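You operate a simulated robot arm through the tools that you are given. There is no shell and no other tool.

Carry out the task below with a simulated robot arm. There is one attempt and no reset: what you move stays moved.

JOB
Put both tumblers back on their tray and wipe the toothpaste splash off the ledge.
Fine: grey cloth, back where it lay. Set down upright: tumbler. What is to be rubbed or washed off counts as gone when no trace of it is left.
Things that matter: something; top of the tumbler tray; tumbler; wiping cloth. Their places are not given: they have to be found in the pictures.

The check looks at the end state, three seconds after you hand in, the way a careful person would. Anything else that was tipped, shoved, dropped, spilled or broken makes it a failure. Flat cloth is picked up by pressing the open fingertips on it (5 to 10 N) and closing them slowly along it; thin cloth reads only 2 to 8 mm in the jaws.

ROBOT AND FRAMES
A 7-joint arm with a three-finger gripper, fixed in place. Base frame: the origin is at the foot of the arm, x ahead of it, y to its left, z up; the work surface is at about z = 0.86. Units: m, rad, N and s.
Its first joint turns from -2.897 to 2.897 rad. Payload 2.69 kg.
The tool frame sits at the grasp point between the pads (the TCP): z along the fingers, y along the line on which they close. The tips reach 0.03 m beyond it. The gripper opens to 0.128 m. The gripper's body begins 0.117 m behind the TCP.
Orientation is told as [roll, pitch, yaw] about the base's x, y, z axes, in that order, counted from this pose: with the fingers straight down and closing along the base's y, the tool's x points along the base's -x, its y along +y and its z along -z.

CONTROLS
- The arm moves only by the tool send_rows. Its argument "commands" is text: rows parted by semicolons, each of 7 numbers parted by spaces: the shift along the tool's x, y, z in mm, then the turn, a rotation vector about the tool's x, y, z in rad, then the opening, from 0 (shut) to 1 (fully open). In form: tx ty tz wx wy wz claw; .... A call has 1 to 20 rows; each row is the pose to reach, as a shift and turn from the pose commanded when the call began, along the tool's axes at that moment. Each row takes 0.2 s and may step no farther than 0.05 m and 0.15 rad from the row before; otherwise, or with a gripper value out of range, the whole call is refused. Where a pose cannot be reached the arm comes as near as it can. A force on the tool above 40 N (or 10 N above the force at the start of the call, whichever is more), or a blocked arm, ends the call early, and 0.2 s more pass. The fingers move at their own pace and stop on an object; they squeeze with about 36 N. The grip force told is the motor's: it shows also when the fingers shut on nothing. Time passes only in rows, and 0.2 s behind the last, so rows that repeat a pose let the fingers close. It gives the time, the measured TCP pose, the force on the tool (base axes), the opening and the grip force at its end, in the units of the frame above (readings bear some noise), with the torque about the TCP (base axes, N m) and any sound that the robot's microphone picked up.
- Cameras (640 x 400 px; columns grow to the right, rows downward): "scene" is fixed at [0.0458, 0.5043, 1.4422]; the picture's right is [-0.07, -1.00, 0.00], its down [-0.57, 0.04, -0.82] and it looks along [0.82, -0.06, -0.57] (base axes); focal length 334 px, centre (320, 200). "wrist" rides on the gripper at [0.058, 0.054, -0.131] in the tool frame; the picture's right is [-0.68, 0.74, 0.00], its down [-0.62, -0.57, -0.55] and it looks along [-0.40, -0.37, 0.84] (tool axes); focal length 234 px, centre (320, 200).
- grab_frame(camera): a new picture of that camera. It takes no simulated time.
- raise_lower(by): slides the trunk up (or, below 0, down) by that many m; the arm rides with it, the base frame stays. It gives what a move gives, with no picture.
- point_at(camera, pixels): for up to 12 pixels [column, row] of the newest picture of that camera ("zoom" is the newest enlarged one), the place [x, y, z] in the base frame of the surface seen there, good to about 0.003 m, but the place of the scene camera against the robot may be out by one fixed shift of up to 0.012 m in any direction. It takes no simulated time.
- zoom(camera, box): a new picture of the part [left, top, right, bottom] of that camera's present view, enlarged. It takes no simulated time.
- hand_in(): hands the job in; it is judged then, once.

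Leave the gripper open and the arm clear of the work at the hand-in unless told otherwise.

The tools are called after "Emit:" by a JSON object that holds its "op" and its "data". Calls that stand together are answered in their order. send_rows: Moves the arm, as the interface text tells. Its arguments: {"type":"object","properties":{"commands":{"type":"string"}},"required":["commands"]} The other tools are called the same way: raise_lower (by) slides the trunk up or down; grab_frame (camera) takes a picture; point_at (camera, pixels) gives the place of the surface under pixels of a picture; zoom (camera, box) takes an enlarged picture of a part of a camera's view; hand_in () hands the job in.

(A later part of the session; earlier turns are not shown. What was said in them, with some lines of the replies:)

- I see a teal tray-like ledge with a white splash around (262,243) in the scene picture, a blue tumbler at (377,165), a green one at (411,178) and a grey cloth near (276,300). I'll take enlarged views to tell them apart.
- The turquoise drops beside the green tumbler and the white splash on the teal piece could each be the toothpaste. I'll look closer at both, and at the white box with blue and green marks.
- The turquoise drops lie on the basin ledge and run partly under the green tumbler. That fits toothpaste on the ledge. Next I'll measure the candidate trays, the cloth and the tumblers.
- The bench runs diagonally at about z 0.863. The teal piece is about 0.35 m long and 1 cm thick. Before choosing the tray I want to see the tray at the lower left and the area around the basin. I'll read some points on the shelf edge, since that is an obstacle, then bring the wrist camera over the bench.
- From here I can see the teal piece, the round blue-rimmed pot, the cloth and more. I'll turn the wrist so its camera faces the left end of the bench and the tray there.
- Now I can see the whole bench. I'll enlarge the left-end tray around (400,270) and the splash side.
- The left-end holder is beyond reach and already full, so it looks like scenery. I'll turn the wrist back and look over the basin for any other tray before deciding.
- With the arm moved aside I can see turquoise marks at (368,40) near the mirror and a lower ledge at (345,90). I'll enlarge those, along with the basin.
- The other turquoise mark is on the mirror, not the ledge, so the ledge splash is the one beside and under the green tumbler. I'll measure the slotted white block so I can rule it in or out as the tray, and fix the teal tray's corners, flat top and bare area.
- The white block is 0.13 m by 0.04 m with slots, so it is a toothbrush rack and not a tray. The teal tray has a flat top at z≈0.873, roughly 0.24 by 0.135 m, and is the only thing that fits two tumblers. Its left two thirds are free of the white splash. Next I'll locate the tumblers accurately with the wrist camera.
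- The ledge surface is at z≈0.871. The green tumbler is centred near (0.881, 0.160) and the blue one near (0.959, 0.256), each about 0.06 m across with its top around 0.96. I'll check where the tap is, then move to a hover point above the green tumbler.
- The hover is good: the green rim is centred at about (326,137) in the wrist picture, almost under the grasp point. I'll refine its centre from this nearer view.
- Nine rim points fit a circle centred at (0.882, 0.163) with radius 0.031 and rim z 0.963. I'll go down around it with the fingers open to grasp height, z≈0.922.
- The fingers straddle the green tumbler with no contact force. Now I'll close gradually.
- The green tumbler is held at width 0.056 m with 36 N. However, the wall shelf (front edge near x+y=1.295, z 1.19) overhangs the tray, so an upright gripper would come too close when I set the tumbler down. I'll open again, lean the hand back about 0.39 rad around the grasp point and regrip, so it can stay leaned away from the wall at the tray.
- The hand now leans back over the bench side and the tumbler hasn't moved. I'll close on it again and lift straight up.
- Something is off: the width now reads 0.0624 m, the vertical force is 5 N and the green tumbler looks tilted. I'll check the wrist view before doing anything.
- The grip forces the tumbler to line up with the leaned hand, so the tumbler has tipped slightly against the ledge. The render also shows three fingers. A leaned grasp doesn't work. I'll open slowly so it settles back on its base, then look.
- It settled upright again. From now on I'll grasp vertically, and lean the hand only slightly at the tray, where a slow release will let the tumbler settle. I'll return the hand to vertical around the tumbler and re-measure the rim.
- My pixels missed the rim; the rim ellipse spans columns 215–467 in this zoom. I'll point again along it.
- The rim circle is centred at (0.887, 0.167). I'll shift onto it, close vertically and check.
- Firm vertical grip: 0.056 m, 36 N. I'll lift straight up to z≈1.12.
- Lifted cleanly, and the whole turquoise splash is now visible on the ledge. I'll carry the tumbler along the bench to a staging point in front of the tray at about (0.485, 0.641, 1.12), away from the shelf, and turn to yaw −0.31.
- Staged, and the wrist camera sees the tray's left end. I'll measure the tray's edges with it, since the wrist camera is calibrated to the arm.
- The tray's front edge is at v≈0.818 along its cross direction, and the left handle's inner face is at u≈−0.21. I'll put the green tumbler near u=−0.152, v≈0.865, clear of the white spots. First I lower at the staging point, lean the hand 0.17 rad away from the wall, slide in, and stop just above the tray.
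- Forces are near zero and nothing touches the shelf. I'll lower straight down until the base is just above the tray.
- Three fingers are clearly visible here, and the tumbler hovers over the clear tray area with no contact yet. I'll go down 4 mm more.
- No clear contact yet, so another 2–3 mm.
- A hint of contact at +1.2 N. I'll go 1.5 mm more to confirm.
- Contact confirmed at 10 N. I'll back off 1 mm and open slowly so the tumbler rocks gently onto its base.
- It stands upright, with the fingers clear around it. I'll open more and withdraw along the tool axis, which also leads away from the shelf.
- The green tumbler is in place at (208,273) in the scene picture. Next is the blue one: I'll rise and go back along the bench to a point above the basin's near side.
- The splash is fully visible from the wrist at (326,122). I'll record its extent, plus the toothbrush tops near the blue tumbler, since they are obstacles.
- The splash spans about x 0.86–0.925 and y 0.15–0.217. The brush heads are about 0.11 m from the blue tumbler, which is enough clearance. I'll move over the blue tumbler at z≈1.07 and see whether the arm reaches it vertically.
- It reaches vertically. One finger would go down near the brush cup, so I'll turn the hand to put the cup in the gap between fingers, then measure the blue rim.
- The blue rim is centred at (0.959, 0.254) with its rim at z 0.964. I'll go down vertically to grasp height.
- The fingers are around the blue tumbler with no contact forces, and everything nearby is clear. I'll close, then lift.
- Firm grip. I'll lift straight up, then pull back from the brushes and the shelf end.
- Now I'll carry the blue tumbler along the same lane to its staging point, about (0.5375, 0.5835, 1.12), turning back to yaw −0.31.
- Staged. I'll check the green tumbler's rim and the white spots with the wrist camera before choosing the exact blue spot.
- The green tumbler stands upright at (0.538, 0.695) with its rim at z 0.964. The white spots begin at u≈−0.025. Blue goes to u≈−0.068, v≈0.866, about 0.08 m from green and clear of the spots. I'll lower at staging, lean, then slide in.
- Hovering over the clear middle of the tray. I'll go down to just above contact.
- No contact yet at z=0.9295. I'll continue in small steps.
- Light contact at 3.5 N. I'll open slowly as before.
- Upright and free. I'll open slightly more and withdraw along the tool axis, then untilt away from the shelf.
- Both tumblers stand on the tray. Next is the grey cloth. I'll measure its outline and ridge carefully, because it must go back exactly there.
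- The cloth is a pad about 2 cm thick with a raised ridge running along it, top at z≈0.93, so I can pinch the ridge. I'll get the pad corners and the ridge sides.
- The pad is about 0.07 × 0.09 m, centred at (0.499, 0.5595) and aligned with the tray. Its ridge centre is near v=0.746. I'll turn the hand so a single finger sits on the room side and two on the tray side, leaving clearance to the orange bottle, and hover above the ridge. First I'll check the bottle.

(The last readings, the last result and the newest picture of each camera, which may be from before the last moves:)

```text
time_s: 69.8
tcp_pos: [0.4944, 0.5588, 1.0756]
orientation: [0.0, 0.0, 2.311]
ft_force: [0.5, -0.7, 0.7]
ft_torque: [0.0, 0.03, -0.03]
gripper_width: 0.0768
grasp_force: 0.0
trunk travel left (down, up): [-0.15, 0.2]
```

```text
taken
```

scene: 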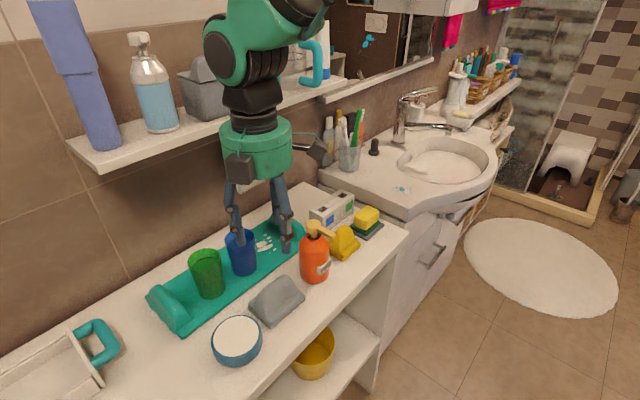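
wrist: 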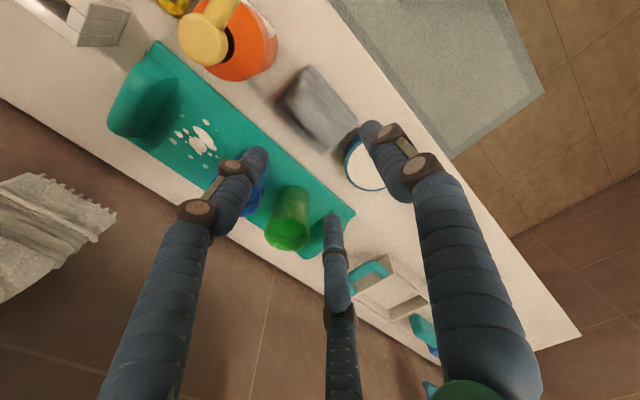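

I'm hovering in the turned pose. I'll re-check the ridge position from this view before going down.

Emit:
{"op": "zoom", "data": {"camera": "wrist", "box": [260, 50, 380, 165]}}

Emit:
{"op": "point_at", "data": {"camera": "zoom", "pixels": [[240, 110], [300, 170], [360, 240], [250, 70], [320, 140], [390, 210], [200, 170], [260, 230], [330, 300], [300, 80], [400, 160], [280, 130]]}}

```text
3.48 times, centred on (320, 108) of wrist
```

zoom: 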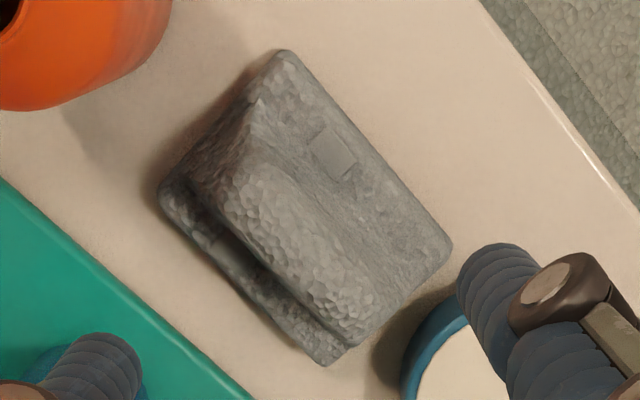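

```text
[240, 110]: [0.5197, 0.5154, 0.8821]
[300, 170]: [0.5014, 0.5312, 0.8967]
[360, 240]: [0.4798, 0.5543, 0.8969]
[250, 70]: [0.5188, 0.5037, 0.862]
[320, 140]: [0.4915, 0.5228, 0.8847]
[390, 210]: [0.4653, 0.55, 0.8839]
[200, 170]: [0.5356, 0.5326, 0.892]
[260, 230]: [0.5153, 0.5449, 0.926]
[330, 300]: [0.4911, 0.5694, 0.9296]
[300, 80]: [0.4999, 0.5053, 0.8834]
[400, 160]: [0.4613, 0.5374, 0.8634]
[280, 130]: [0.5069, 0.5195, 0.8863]
```

The ridge centre line is at v≈0.747 with its top at 0.929. I'll go down with the fingers straddling it and stop at z≈0.92.

Emit:
{"op": "send_rows", "data": {"commands": "1 -5 30 0 0 0 0.6; 1.8 -10 70 0 0 0 0.6; 1.8 -10 105 0 0 0 0.6; 1.8 -10 135 0 0 0 0.6; 1.8 -10 150 0 0 0 0.6; 1.8 -10 156 0 0 0 0.6; 1.8 -10 156 0 0 0 0.6"}}

Emit:
{"op": "zoom", "data": {"camera": "scene", "box": [200, 200, 360, 340]}}

Emit:
{"op": "grab_frame", "data": {"camera": "wrist"}}

```text
time_s: 71.4
tcp_pos: [0.5041, 0.5632, 0.919]
orientation: [0.001, 0.0, 2.308]
ft_force: [0.2, 0.5, 0.1]
ft_torque: [0.01, -0.04, 0.01]
gripper_width: 0.0769
grasp_force: 0.0
trunk travel left (down, up): [-0.15, 0.2]
```

```text
2.86 times, centred on (280, 270) of scene
```

zoom: 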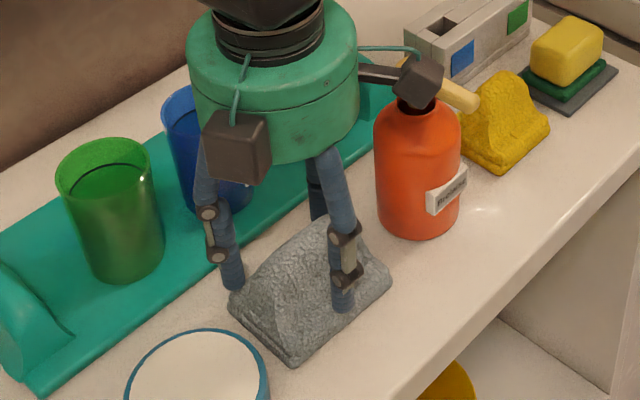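

```text
taken
```

wrist: 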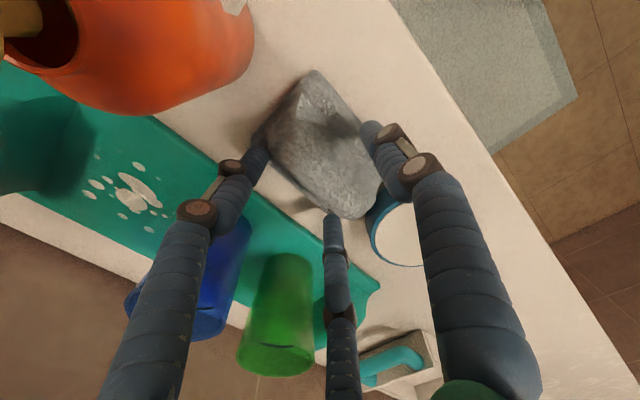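

The fingers straddle the ridge with one in front and two behind, and nothing is touching. I'll close slowly.

Emit:
{"op": "send_rows", "data": {"commands": "0 0 0 0 0 0 0.5; 0 0 0 0 0 0 0.42; 0 0 0 0 0 0 0.35; 0 0 0 0 0 0 0.3; 0 0 0 0 0 0 0.25; 0 0 0 0 0 0 0.2; 0 0 0 0 0 0 0.15; 0 0 0 0 0 0 0.1; 0 0 0 0 0 0 0.1"}}

Emit:
{"op": "zoom", "data": {"camera": "scene", "box": [200, 200, 360, 340]}}

Emit:
{"op": "grab_frame", "data": {"camera": "wrist"}}

```text
time_s: 73.4
tcp_pos: [0.5025, 0.5634, 0.9173]
orientation: [0.0, 0.0, 2.31]
ft_force: [-0.5, -0.2, 1.6]
ft_torque: [-0.06, -0.01, -0.06]
gripper_width: 0.0373
grasp_force: 36.2
trunk travel left (down, up): [-0.15, 0.2]
```

```text
2.86 times, centred on (280, 270) of scene
```

zoom: 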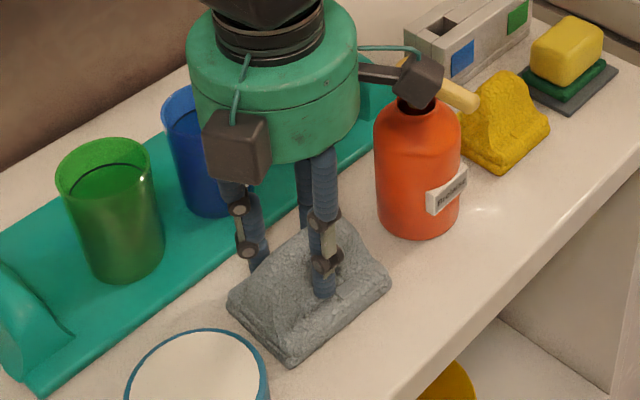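

```text
taken
```

wrist: 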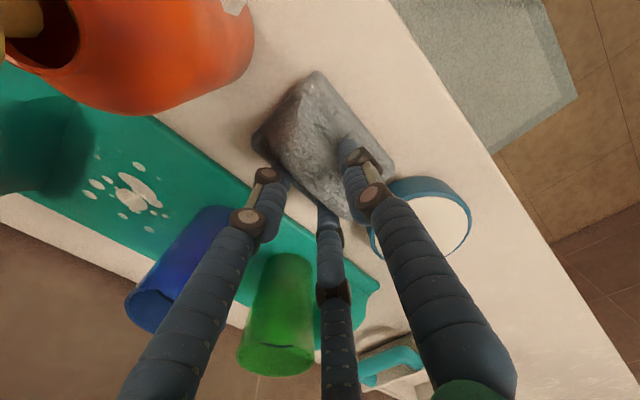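

Gripped at width 0.037 m with 36 N and the cloth barely moved. I'll note this pose, (0.5025, 0.5634, 0.9173) at yaw 2.31, for returning it. Now I lift a little to test the hold.

Emit:
{"op": "send_rows", "data": {"commands": "0 0 -10 0 0 0 0.1; 0 0 -25 0 0 0 0.1; 0 0 -50 0 0 0 0.1; 0 0 -50 0 0 0 0.1"}}

Emit:
{"op": "zoom", "data": {"camera": "scene", "box": [200, 180, 360, 340]}}

Emit:
{"op": "grab_frame", "data": {"camera": "wrist"}}

```text
time_s: 74.4
tcp_pos: [0.5027, 0.5629, 0.9677]
orientation: [0.0, 0.0, 2.309]
ft_force: [-0.4, -0.6, -1.0]
ft_torque: [0.04, 0.0, 0.01]
gripper_width: 0.0372
grasp_force: 36.4
trunk travel left (down, up): [-0.15, 0.2]
```

```text
2.50 times, centred on (280, 260) of scene
```

zoom: 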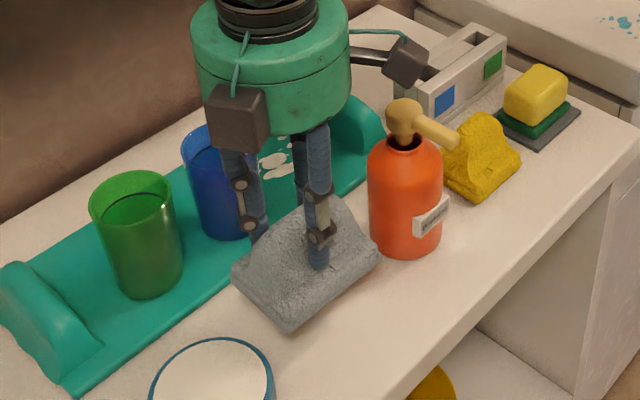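

```text
taken
```

wrist: 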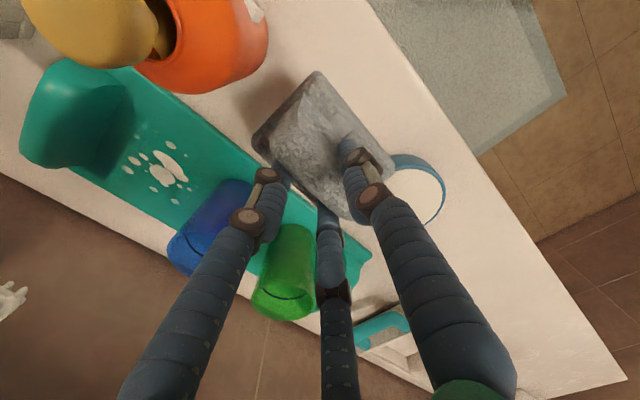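

The cloth is held rigidly. I'll raise to z≈1.12, clear of the bottle nozzle at 1.012, and travel to a point above the splash, turning to yaw 1.6 on the way.

Emit:
{"op": "send_rows", "data": {"commands": "0 0 -35 0 0 0 0.1; 0 0 -75 0 0 0 0.1; 0 0 -115 0 0 0 0.1; 0 0 -152 0 0 0 0.1; 20 -1 -152 0 0 0.03 0.1; 58 -3 -152 0 0 0.08 0.1; 98 -6 -152 0 0 0.13 0.1; 138 -8 -152 0 0 0.18 0.1; 178 -10 -152 0 0 0.23 0.1; 218 -13 -152 0 0 0.28 0.1; 258 -15 -152 0 0 0.33 0.1; 298 -17 -152 0 0 0.38 0.1; 338 -20 -152 0 0 0.43 0.1; 378 -22 -152 0 0 0.48 0.1; 418 -24 -152 0 0 0.54 0.1; 458 -27 -152 0 0 0.6 0.1; 498 -29 -152 0 0 0.66 0.1; 528 -31 -152 0 0 0.71 0.1; 544 -32 -152 0 0 0.71 0.1; 544 -32 -152 0 0 0.71 0.1"}}

Emit:
{"op": "grab_frame", "data": {"camera": "wrist"}}

Emit:
{"op": "grab_frame", "data": {"camera": "scene"}}

```text
time_s: 78.6
tcp_pos: [0.8921, 0.1834, 1.1237]
orientation: [0.0, -0.001, 1.599]
ft_force: [0.6, -0.4, -0.1]
ft_torque: [0.0, -0.03, 0.01]
gripper_width: 0.0371
grasp_force: 35.6
trunk travel left (down, up): [-0.15, 0.2]
```

```text
taken
```

wrist: 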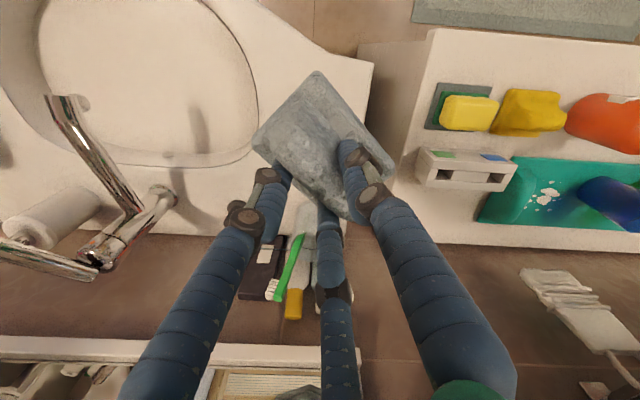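

```text
taken
```

scene: 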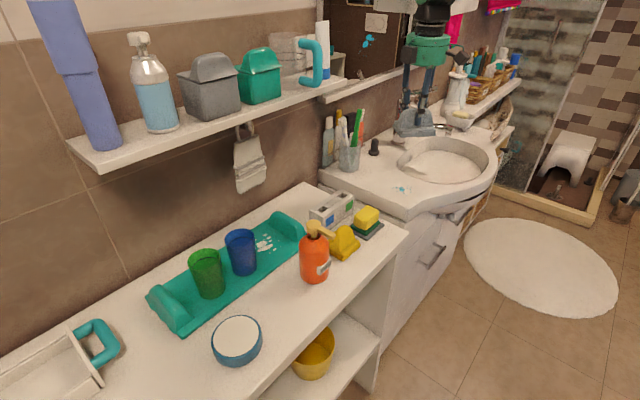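

I'm above the splash. I'll lower to about 2 cm above contact.

Emit:
{"op": "send_rows", "data": {"commands": "0 0 40 0 0 0 0.1; 0 0 85 0 0 0 0.1; 0 0 125 0 0 0 0.1; 0 0 155 0 0 0 0.1; 0 0 178 0 0 0 0.1; 0 0 178 0 0 0 0.1"}}

Emit:
{"op": "zoom", "data": {"camera": "scene", "box": [340, 100, 480, 220]}}

```text
time_s: 80.0
tcp_pos: [0.8942, 0.1838, 0.9431]
orientation: [0.0, 0.002, 1.598]
ft_force: [1.2, 0.2, -1.4]
ft_torque: [0.0, 0.04, -0.03]
gripper_width: 0.0369
grasp_force: 36.1
trunk travel left (down, up): [-0.15, 0.2]
```

```text
3.33 times, centred on (410, 160) of scene
```

zoom: 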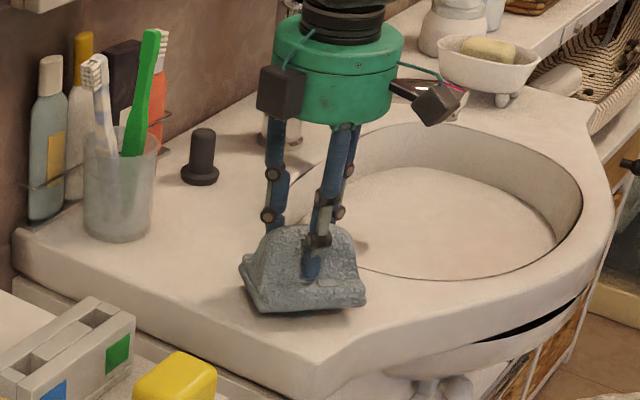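

Now I'll press down in small steps until I feel the ledge.

Emit:
{"op": "send_rows", "data": {"commands": "0 0 6 0 0 0 0.1; 0 0 12 0 0 0 0.1; 0 0 12 0 0 0 0.1"}}

Emit:
{"op": "send_rows", "data": {"commands": "0 0 2 0 0 0 0.1; 0 0 4 0 0 0 0.1; 0 0 4 0 0 0 0.1"}}

```text
time_s: 80.8
tcp_pos: [0.8918, 0.1824, 0.931]
orientation: [0.001, 0.0, 1.599]
ft_force: [1.2, 0.0, -0.2]
ft_torque: [-0.02, 0.03, -0.01]
gripper_width: 0.037
grasp_force: 35.8
trunk travel left (down, up): [-0.15, 0.2]
```

```text
time_s: 81.6
tcp_pos: [0.8926, 0.1829, 0.9281]
orientation: [-0.003, 0.0, 1.601]
ft_force: [-1.1, 0.1, 9.0]
ft_torque: [-0.06, 0.21, 0.01]
gripper_width: 0.0368
grasp_force: 36.1
trunk travel left (down, up): [-0.15, 0.2]
```

9 N of contact, which is a suitable wiping pressure. I'll rub in a zigzag over the whole splash.

Emit:
{"op": "send_rows", "data": {"commands": "15 0 0 0 0 0 0.1; 30 0 0 0 0 0 0.1; 15 0 0 0 0 0 0.1; 0 0 0 0 0 0 0.1; -15 0 0 0 0 0 0.1; -30 0 0 0 0 0 0.1; -30 15 0 0 0 0 0.1; -15 15 0 0 0 0 0.1; 0 15 0 0 0 0 0.1; 15 15 0 0 0 0 0.1; 30 15 0 0 0 0 0.1; 30 0 0 0 0 0 0.1; 30 -15 0 0 0 0 0.1; 15 -15 0 0 0 0 0.1; 0 -15 0 0 0 0 0.1; -15 -15 0 0 0 0 0.1; -30 -15 0 0 0 0 0.1; -15 0 0 0 0 0 0.1; 0 0 0 0 0 0 0.1"}}

Emit:
{"op": "zoom", "data": {"camera": "scene", "box": [340, 100, 480, 220]}}

```text
time_s: 85.6
tcp_pos: [0.8915, 0.1831, 0.927]
orientation: [-0.001, -0.001, 1.6]
ft_force: [-0.1, 3.9, 21.5]
ft_torque: [0.39, 0.23, -0.04]
gripper_width: 0.0371
grasp_force: 36.0
trunk travel left (down, up): [-0.15, 0.2]
```

```text
3.33 times, centred on (410, 160) of scene
```

zoom: 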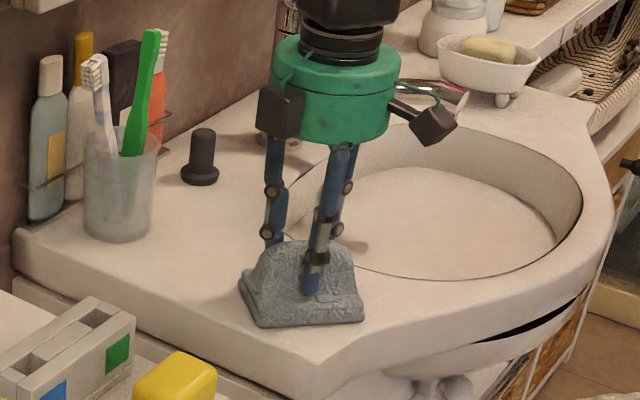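

Force rose to 21 N but nothing slipped. I'll lift to inspect the ledge.

Emit:
{"op": "send_rows", "data": {"commands": "0 0 -15 0 0 0 0.1; 0 0 -50 0 0 0 0.1; 0 0 -90 0 0 0 0.1; 0 0 -130 0 0 0 0.1; 0 0 -130 0 0 0 0.1"}}

Emit:
{"op": "zoom", "data": {"camera": "scene", "box": [360, 150, 450, 210]}}

Emit:
{"op": "grab_frame", "data": {"camera": "scene"}}

```text
time_s: 86.8
tcp_pos: [0.8912, 0.1804, 1.057]
orientation: [0.0, -0.001, 1.599]
ft_force: [0.0, 0.1, 0.0]
ft_torque: [0.0, -0.06, -0.04]
gripper_width: 0.037
grasp_force: 36.4
trunk travel left (down, up): [-0.15, 0.2]
```

```text
6.67 times, centred on (405, 180) of scene
```

zoom: 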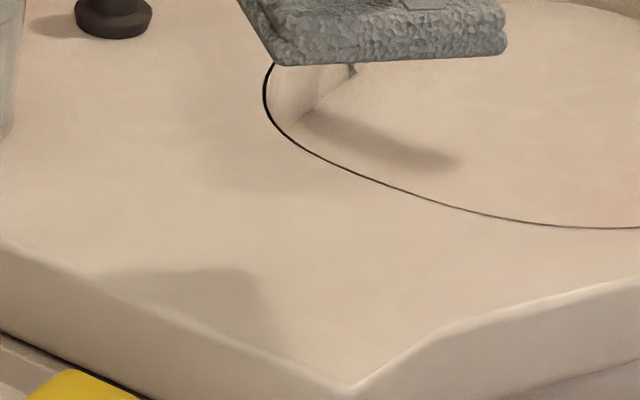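

```text
taken
```

scene: 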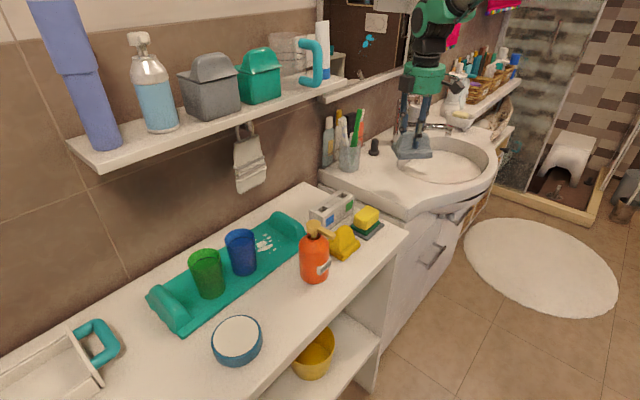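

The ledge looks clean. I'll look closer for faint leftover drops, especially around where the outer drops were.

Emit:
{"op": "zoom", "data": {"camera": "scene", "box": [378, 172, 418, 198]}}

Emit:
{"op": "zoom", "data": {"camera": "scene", "box": [400, 172, 440, 198]}}

Emit:
{"op": "grab_frame", "data": {"camera": "wrist"}}

```text
15.38 times, centred on (398, 185) of scene
```

zoom: 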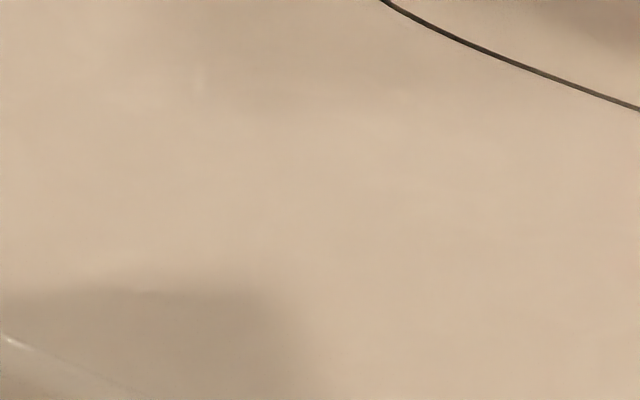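

```text
15.38 times, centred on (420, 185) of scene
```

zoom: 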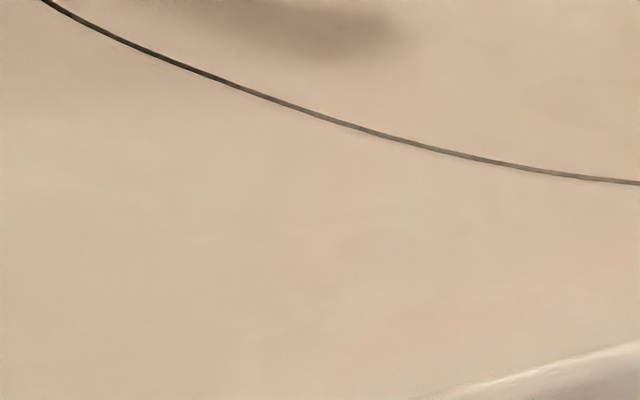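

```text
taken
```

wrist: 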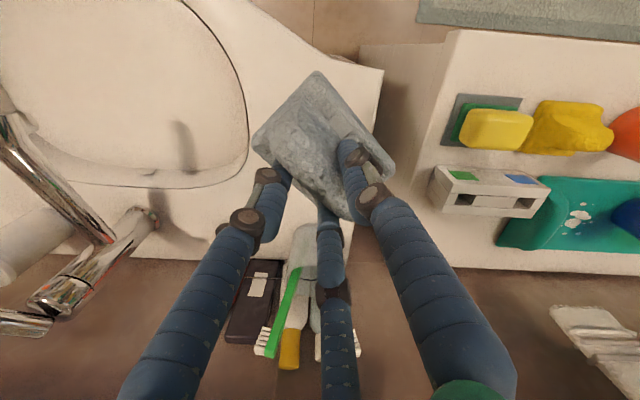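

No trace left on the ledge. Now I'll return the cloth: raise to z≈1.12, travel back along the same lane and turn back to yaw 2.31.

Emit:
{"op": "send_rows", "data": {"commands": "0 0 -33 0 0 0 0.1; 0 0 -65 0 0 0 0.1; -15 14 -65 0 0 -0.03 0.1; -43 41 -65 0 0 -0.08 0.1; -72 69 -65 0 0 -0.13 0.1; -101 97 -65 0 0 -0.18 0.1; -130 125 -65 0 0 -0.23 0.1; -159 153 -65 0 0 -0.28 0.1; -188 180 -65 0 0 -0.33 0.1; -217 208 -65 0 0 -0.38 0.1; -246 236 -65 0 0 -0.43 0.1; -275 264 -65 0 0 -0.48 0.1; -304 292 -65 0 0 -0.54 0.1; -333 320 -65 0 0 -0.6 0.1; -362 347 -65 0 0 -0.66 0.1; -382 367 -65 0 0 -0.71 0.1; -393.7 377.8 -65 0 0 -0.71 0.1; -393.7 377.8 -65 0 0 -0.71 0.1"}}

Emit:
{"op": "grab_frame", "data": {"camera": "scene"}}

Emit:
{"op": "grab_frame", "data": {"camera": "wrist"}}

```text
time_s: 90.6
tcp_pos: [0.5024, 0.5676, 1.1237]
orientation: [0.001, 0.0, 2.309]
ft_force: [-0.3, 0.4, 0.3]
ft_torque: [0.0, -0.01, 0.0]
gripper_width: 0.0372
grasp_force: 36.0
trunk travel left (down, up): [-0.15, 0.2]
```

```text
taken
```

scene: 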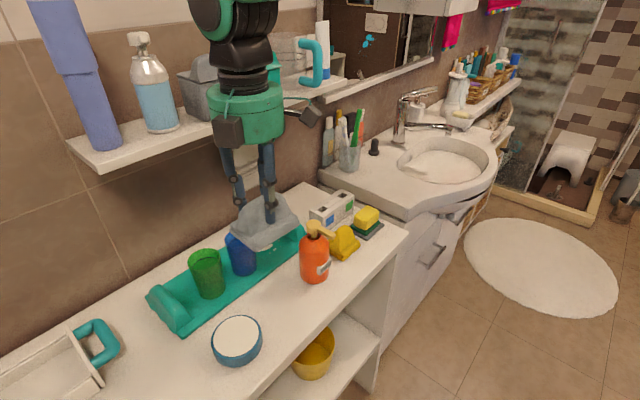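

```text
taken
```

wrist: 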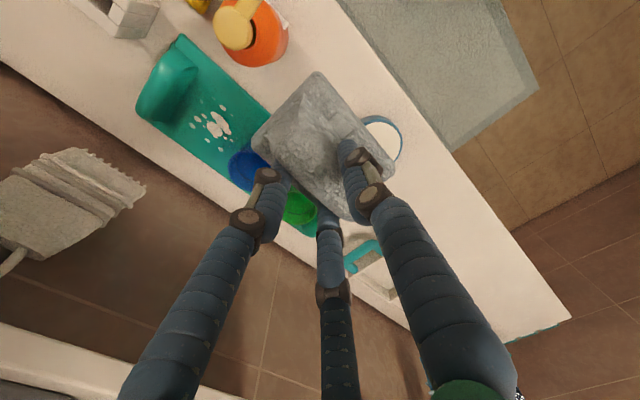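

The cloth sits in the hand exactly as before. I'll correct 4 mm in y and go down over its original spot.

Emit:
{"op": "send_rows", "data": {"commands": "3 3 35 0 0 0 0.1; 3 3 75 0 0 0 0.1; 3 3 115 0 0 0 0.1; 3 3 150 0 0 0 0.1; 3 3 180 0 0 0 0.1; 3 3 198 0 0 0 0.1; 3 3 198 0 0 0 0.1"}}

```text
time_s: 92.2
tcp_pos: [0.5037, 0.5632, 0.9235]
orientation: [-0.001, -0.001, 2.308]
ft_force: [0.5, 0.1, -1.1]
ft_torque: [-0.01, 0.0, 0.01]
gripper_width: 0.037
grasp_force: 36.1
trunk travel left (down, up): [-0.15, 0.2]
```

At z=0.9235, about 6 mm above contact. I'll lower gently to touch.

Emit:
{"op": "send_rows", "data": {"commands": "-0.8 0 3 0 0 0 0.1; -0.8 0 5 0 0 0 0.1; -0.8 0 5 0 0 0 0.1"}}

Emit:
{"op": "send_rows", "data": {"commands": "0 0 1 0 0 0 0.1; 0 0 1 0 0 0 0.1"}}

```text
time_s: 93.0
tcp_pos: [0.5031, 0.563, 0.9183]
orientation: [-0.001, 0.0, 2.308]
ft_force: [-0.5, -0.3, -0.6]
ft_torque: [-0.02, 0.0, -0.04]
gripper_width: 0.0369
grasp_force: 35.9
trunk travel left (down, up): [-0.15, 0.2]
```

```text
time_s: 93.6
tcp_pos: [0.5023, 0.5621, 0.917]
orientation: [-0.001, -0.001, 2.309]
ft_force: [-0.7, -0.4, -0.1]
ft_torque: [-0.02, 0.0, -0.01]
gripper_width: 0.037
grasp_force: 36.1
trunk travel left (down, up): [-0.15, 0.2]
```

The height matches the original grasp height. I'll go about 1 mm more for light contact, then open slowly.

Emit:
{"op": "send_rows", "data": {"commands": "0 0 1.2 0 0 0 0.1; 0 0 1.2 0 0 0 0.1"}}

Emit:
{"op": "send_rows", "data": {"commands": "0 0 0 0 0 0 0.27; 0 0 0 0 0 0 0.29; 0 0 0 0 0 0 0.31; 0 0 0 0 0 0 0.34; 0 0 0 0 0 0 0.38; 0 0 0 0 0 0 0.45; 0 0 0 0 0 0 0.55; 0 0 0 0 0 0 0.6; 0 0 0 0 0 0 0.6"}}

Emit:
{"op": "zoom", "data": {"camera": "scene", "box": [200, 200, 360, 340]}}

```text
time_s: 94.2
tcp_pos: [0.5037, 0.563, 0.9171]
orientation: [-0.002, -0.001, 2.309]
ft_force: [-0.8, -2.2, 10.0]
ft_torque: [-0.11, 0.12, -0.03]
gripper_width: 0.0372
grasp_force: 36.2
trunk travel left (down, up): [-0.15, 0.2]
```

```text
time_s: 96.2
tcp_pos: [0.503, 0.5627, 0.9172]
orientation: [0.001, 0.001, 2.307]
ft_force: [0.2, 0.3, 0.1]
ft_torque: [0.01, 0.04, 0.04]
gripper_width: 0.0769
grasp_force: 0.1
trunk travel left (down, up): [-0.15, 0.2]
```

```text
2.86 times, centred on (280, 270) of scene
```

zoom: 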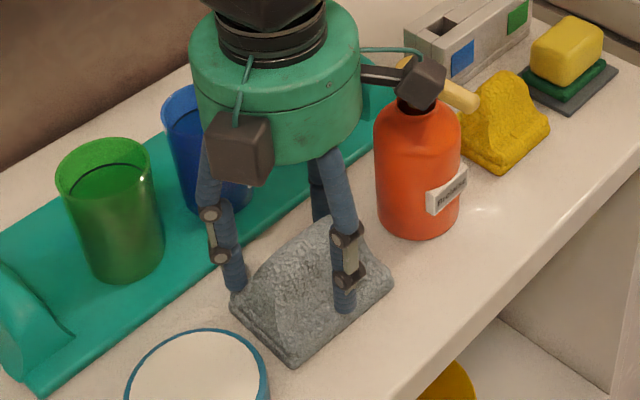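

The cloth is released in its old place. I'll rise straight up, then back away toward the base so the work is clear.

Emit:
{"op": "send_rows", "data": {"commands": "0 0 -15 0 0 0 0.6; 0 0 -45 0 0 0 0.6; 0 0 -85 0 0 0 0.6; 0 0 -125 0 0 0 0.6; 0 0 -165 0 0 0 0.6; 0 0 -205 0 0 0 0.6; 0 40 -225 0 0 0 0.7; 0 80 -225 0 0 0 0.9; 0 120 -225 0 0 0 1; 0 160 -225 0 0 0 1; 0 200 -225 0 0 0 1; 0 200 -225 0 0 0 1"}}

Emit:
{"op": "grab_frame", "data": {"camera": "scene"}}

Emit:
{"op": "grab_frame", "data": {"camera": "wrist"}}

Emit:
{"op": "zoom", "data": {"camera": "scene", "box": [130, 190, 410, 365]}}

Emit:
{"op": "zoom", "data": {"camera": "scene", "box": [300, 90, 500, 215]}}

```text
time_s: 98.8
tcp_pos: [0.3544, 0.4271, 1.1441]
orientation: [-0.001, 0.0, 2.309]
ft_force: [0.2, 0.0, 0.6]
ft_torque: [0.03, -0.06, 0.01]
gripper_width: 0.128
grasp_force: 0.1
trunk travel left (down, up): [-0.15, 0.2]
```

```text
taken
```

scene: 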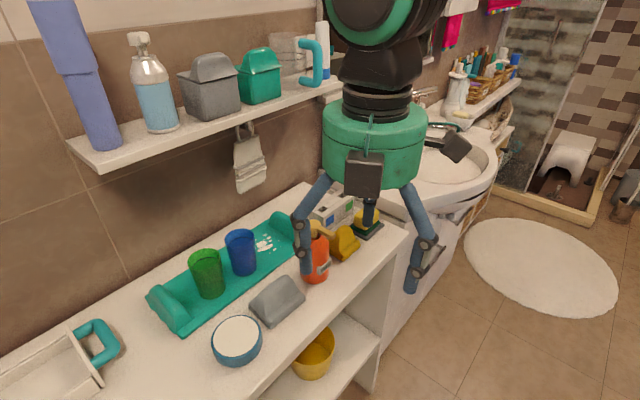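

```text
taken
```

wrist: 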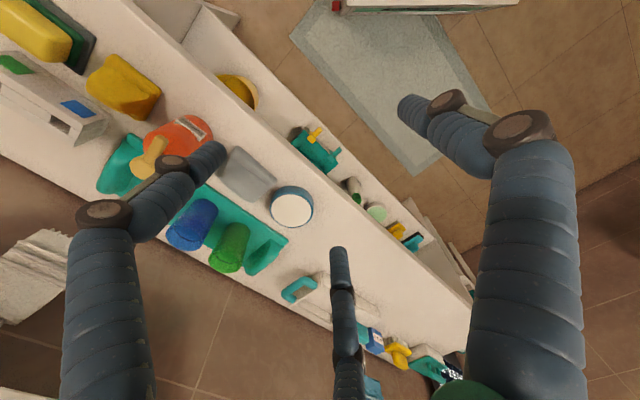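

```text
2.29 times, centred on (270, 278) of scene
```

zoom: 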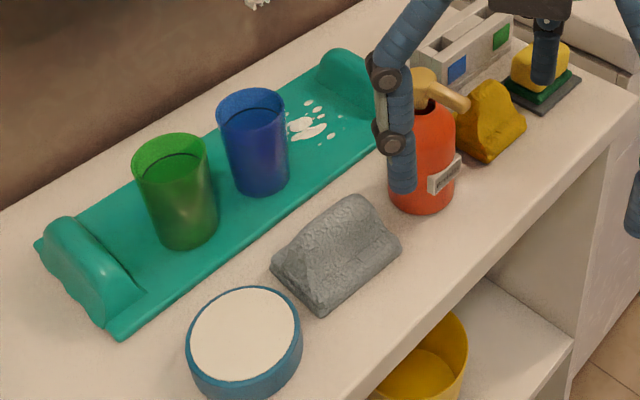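

```text
3.20 times, centred on (400, 152) of scene
```

zoom: 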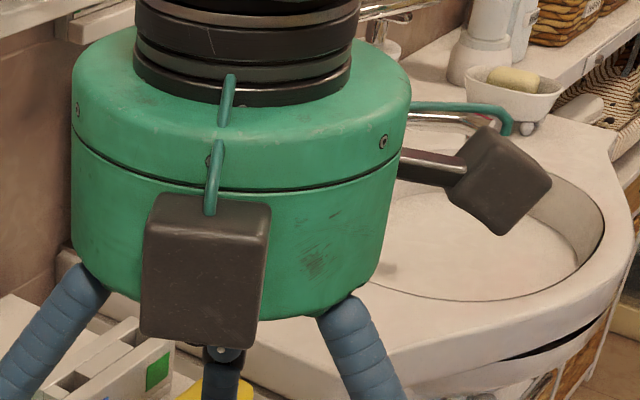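

Final check:
- **Tumblers:** both stand upright on the tray.
- **Cloth:** it lies where it was, within about 1 px of the first picture.
- **Bottle, rack and pot:** they haven't moved.
- **Ledge:** it was clean in the close-up after wiping.
- **Arm:** the gripper is open and clear of the work.

I'm handing in.

Emit:
{"op": "hand_in", "data": {}}

```text
The job is handed in.
```

I put both tumblers upright on the teal tray, wiped the toothpaste splash off the basin ledge, and laid the grey cloth back where it was. The job is handed in; no verdict has come back yet.

- **Tumblers:** Green is at the left end of the tray and blue is beside it, both clear of the white spots. My first grip on the green tumbler was with the hand leaned, and it tipped slightly against the ledge. I released it, it settled upright, and I gripped it again vertically. Each tumbler was then set down with the hand leaned slightly back from the wall shelf, and settled upright as the fingers opened.
- **Splash:** I took the turquoise drops on the basin ledge, partly under the green tumbler, to be the toothpaste. Close-ups after wiping showed no trace left.
- **Left alone:** There is a white splash on the teal tray and a turquoise mark on the mirror. I judged that neither was the splash you meant, so I didn't touch them.
- **Cloth:** It lies within about 1 pixel of its starting place in the scene picture.
- **Everything else:** The final pictures showed nothing else on the bench moved. The hand blocked part of the basin in that last view, so the ledge check rests on the earlier close-ups.
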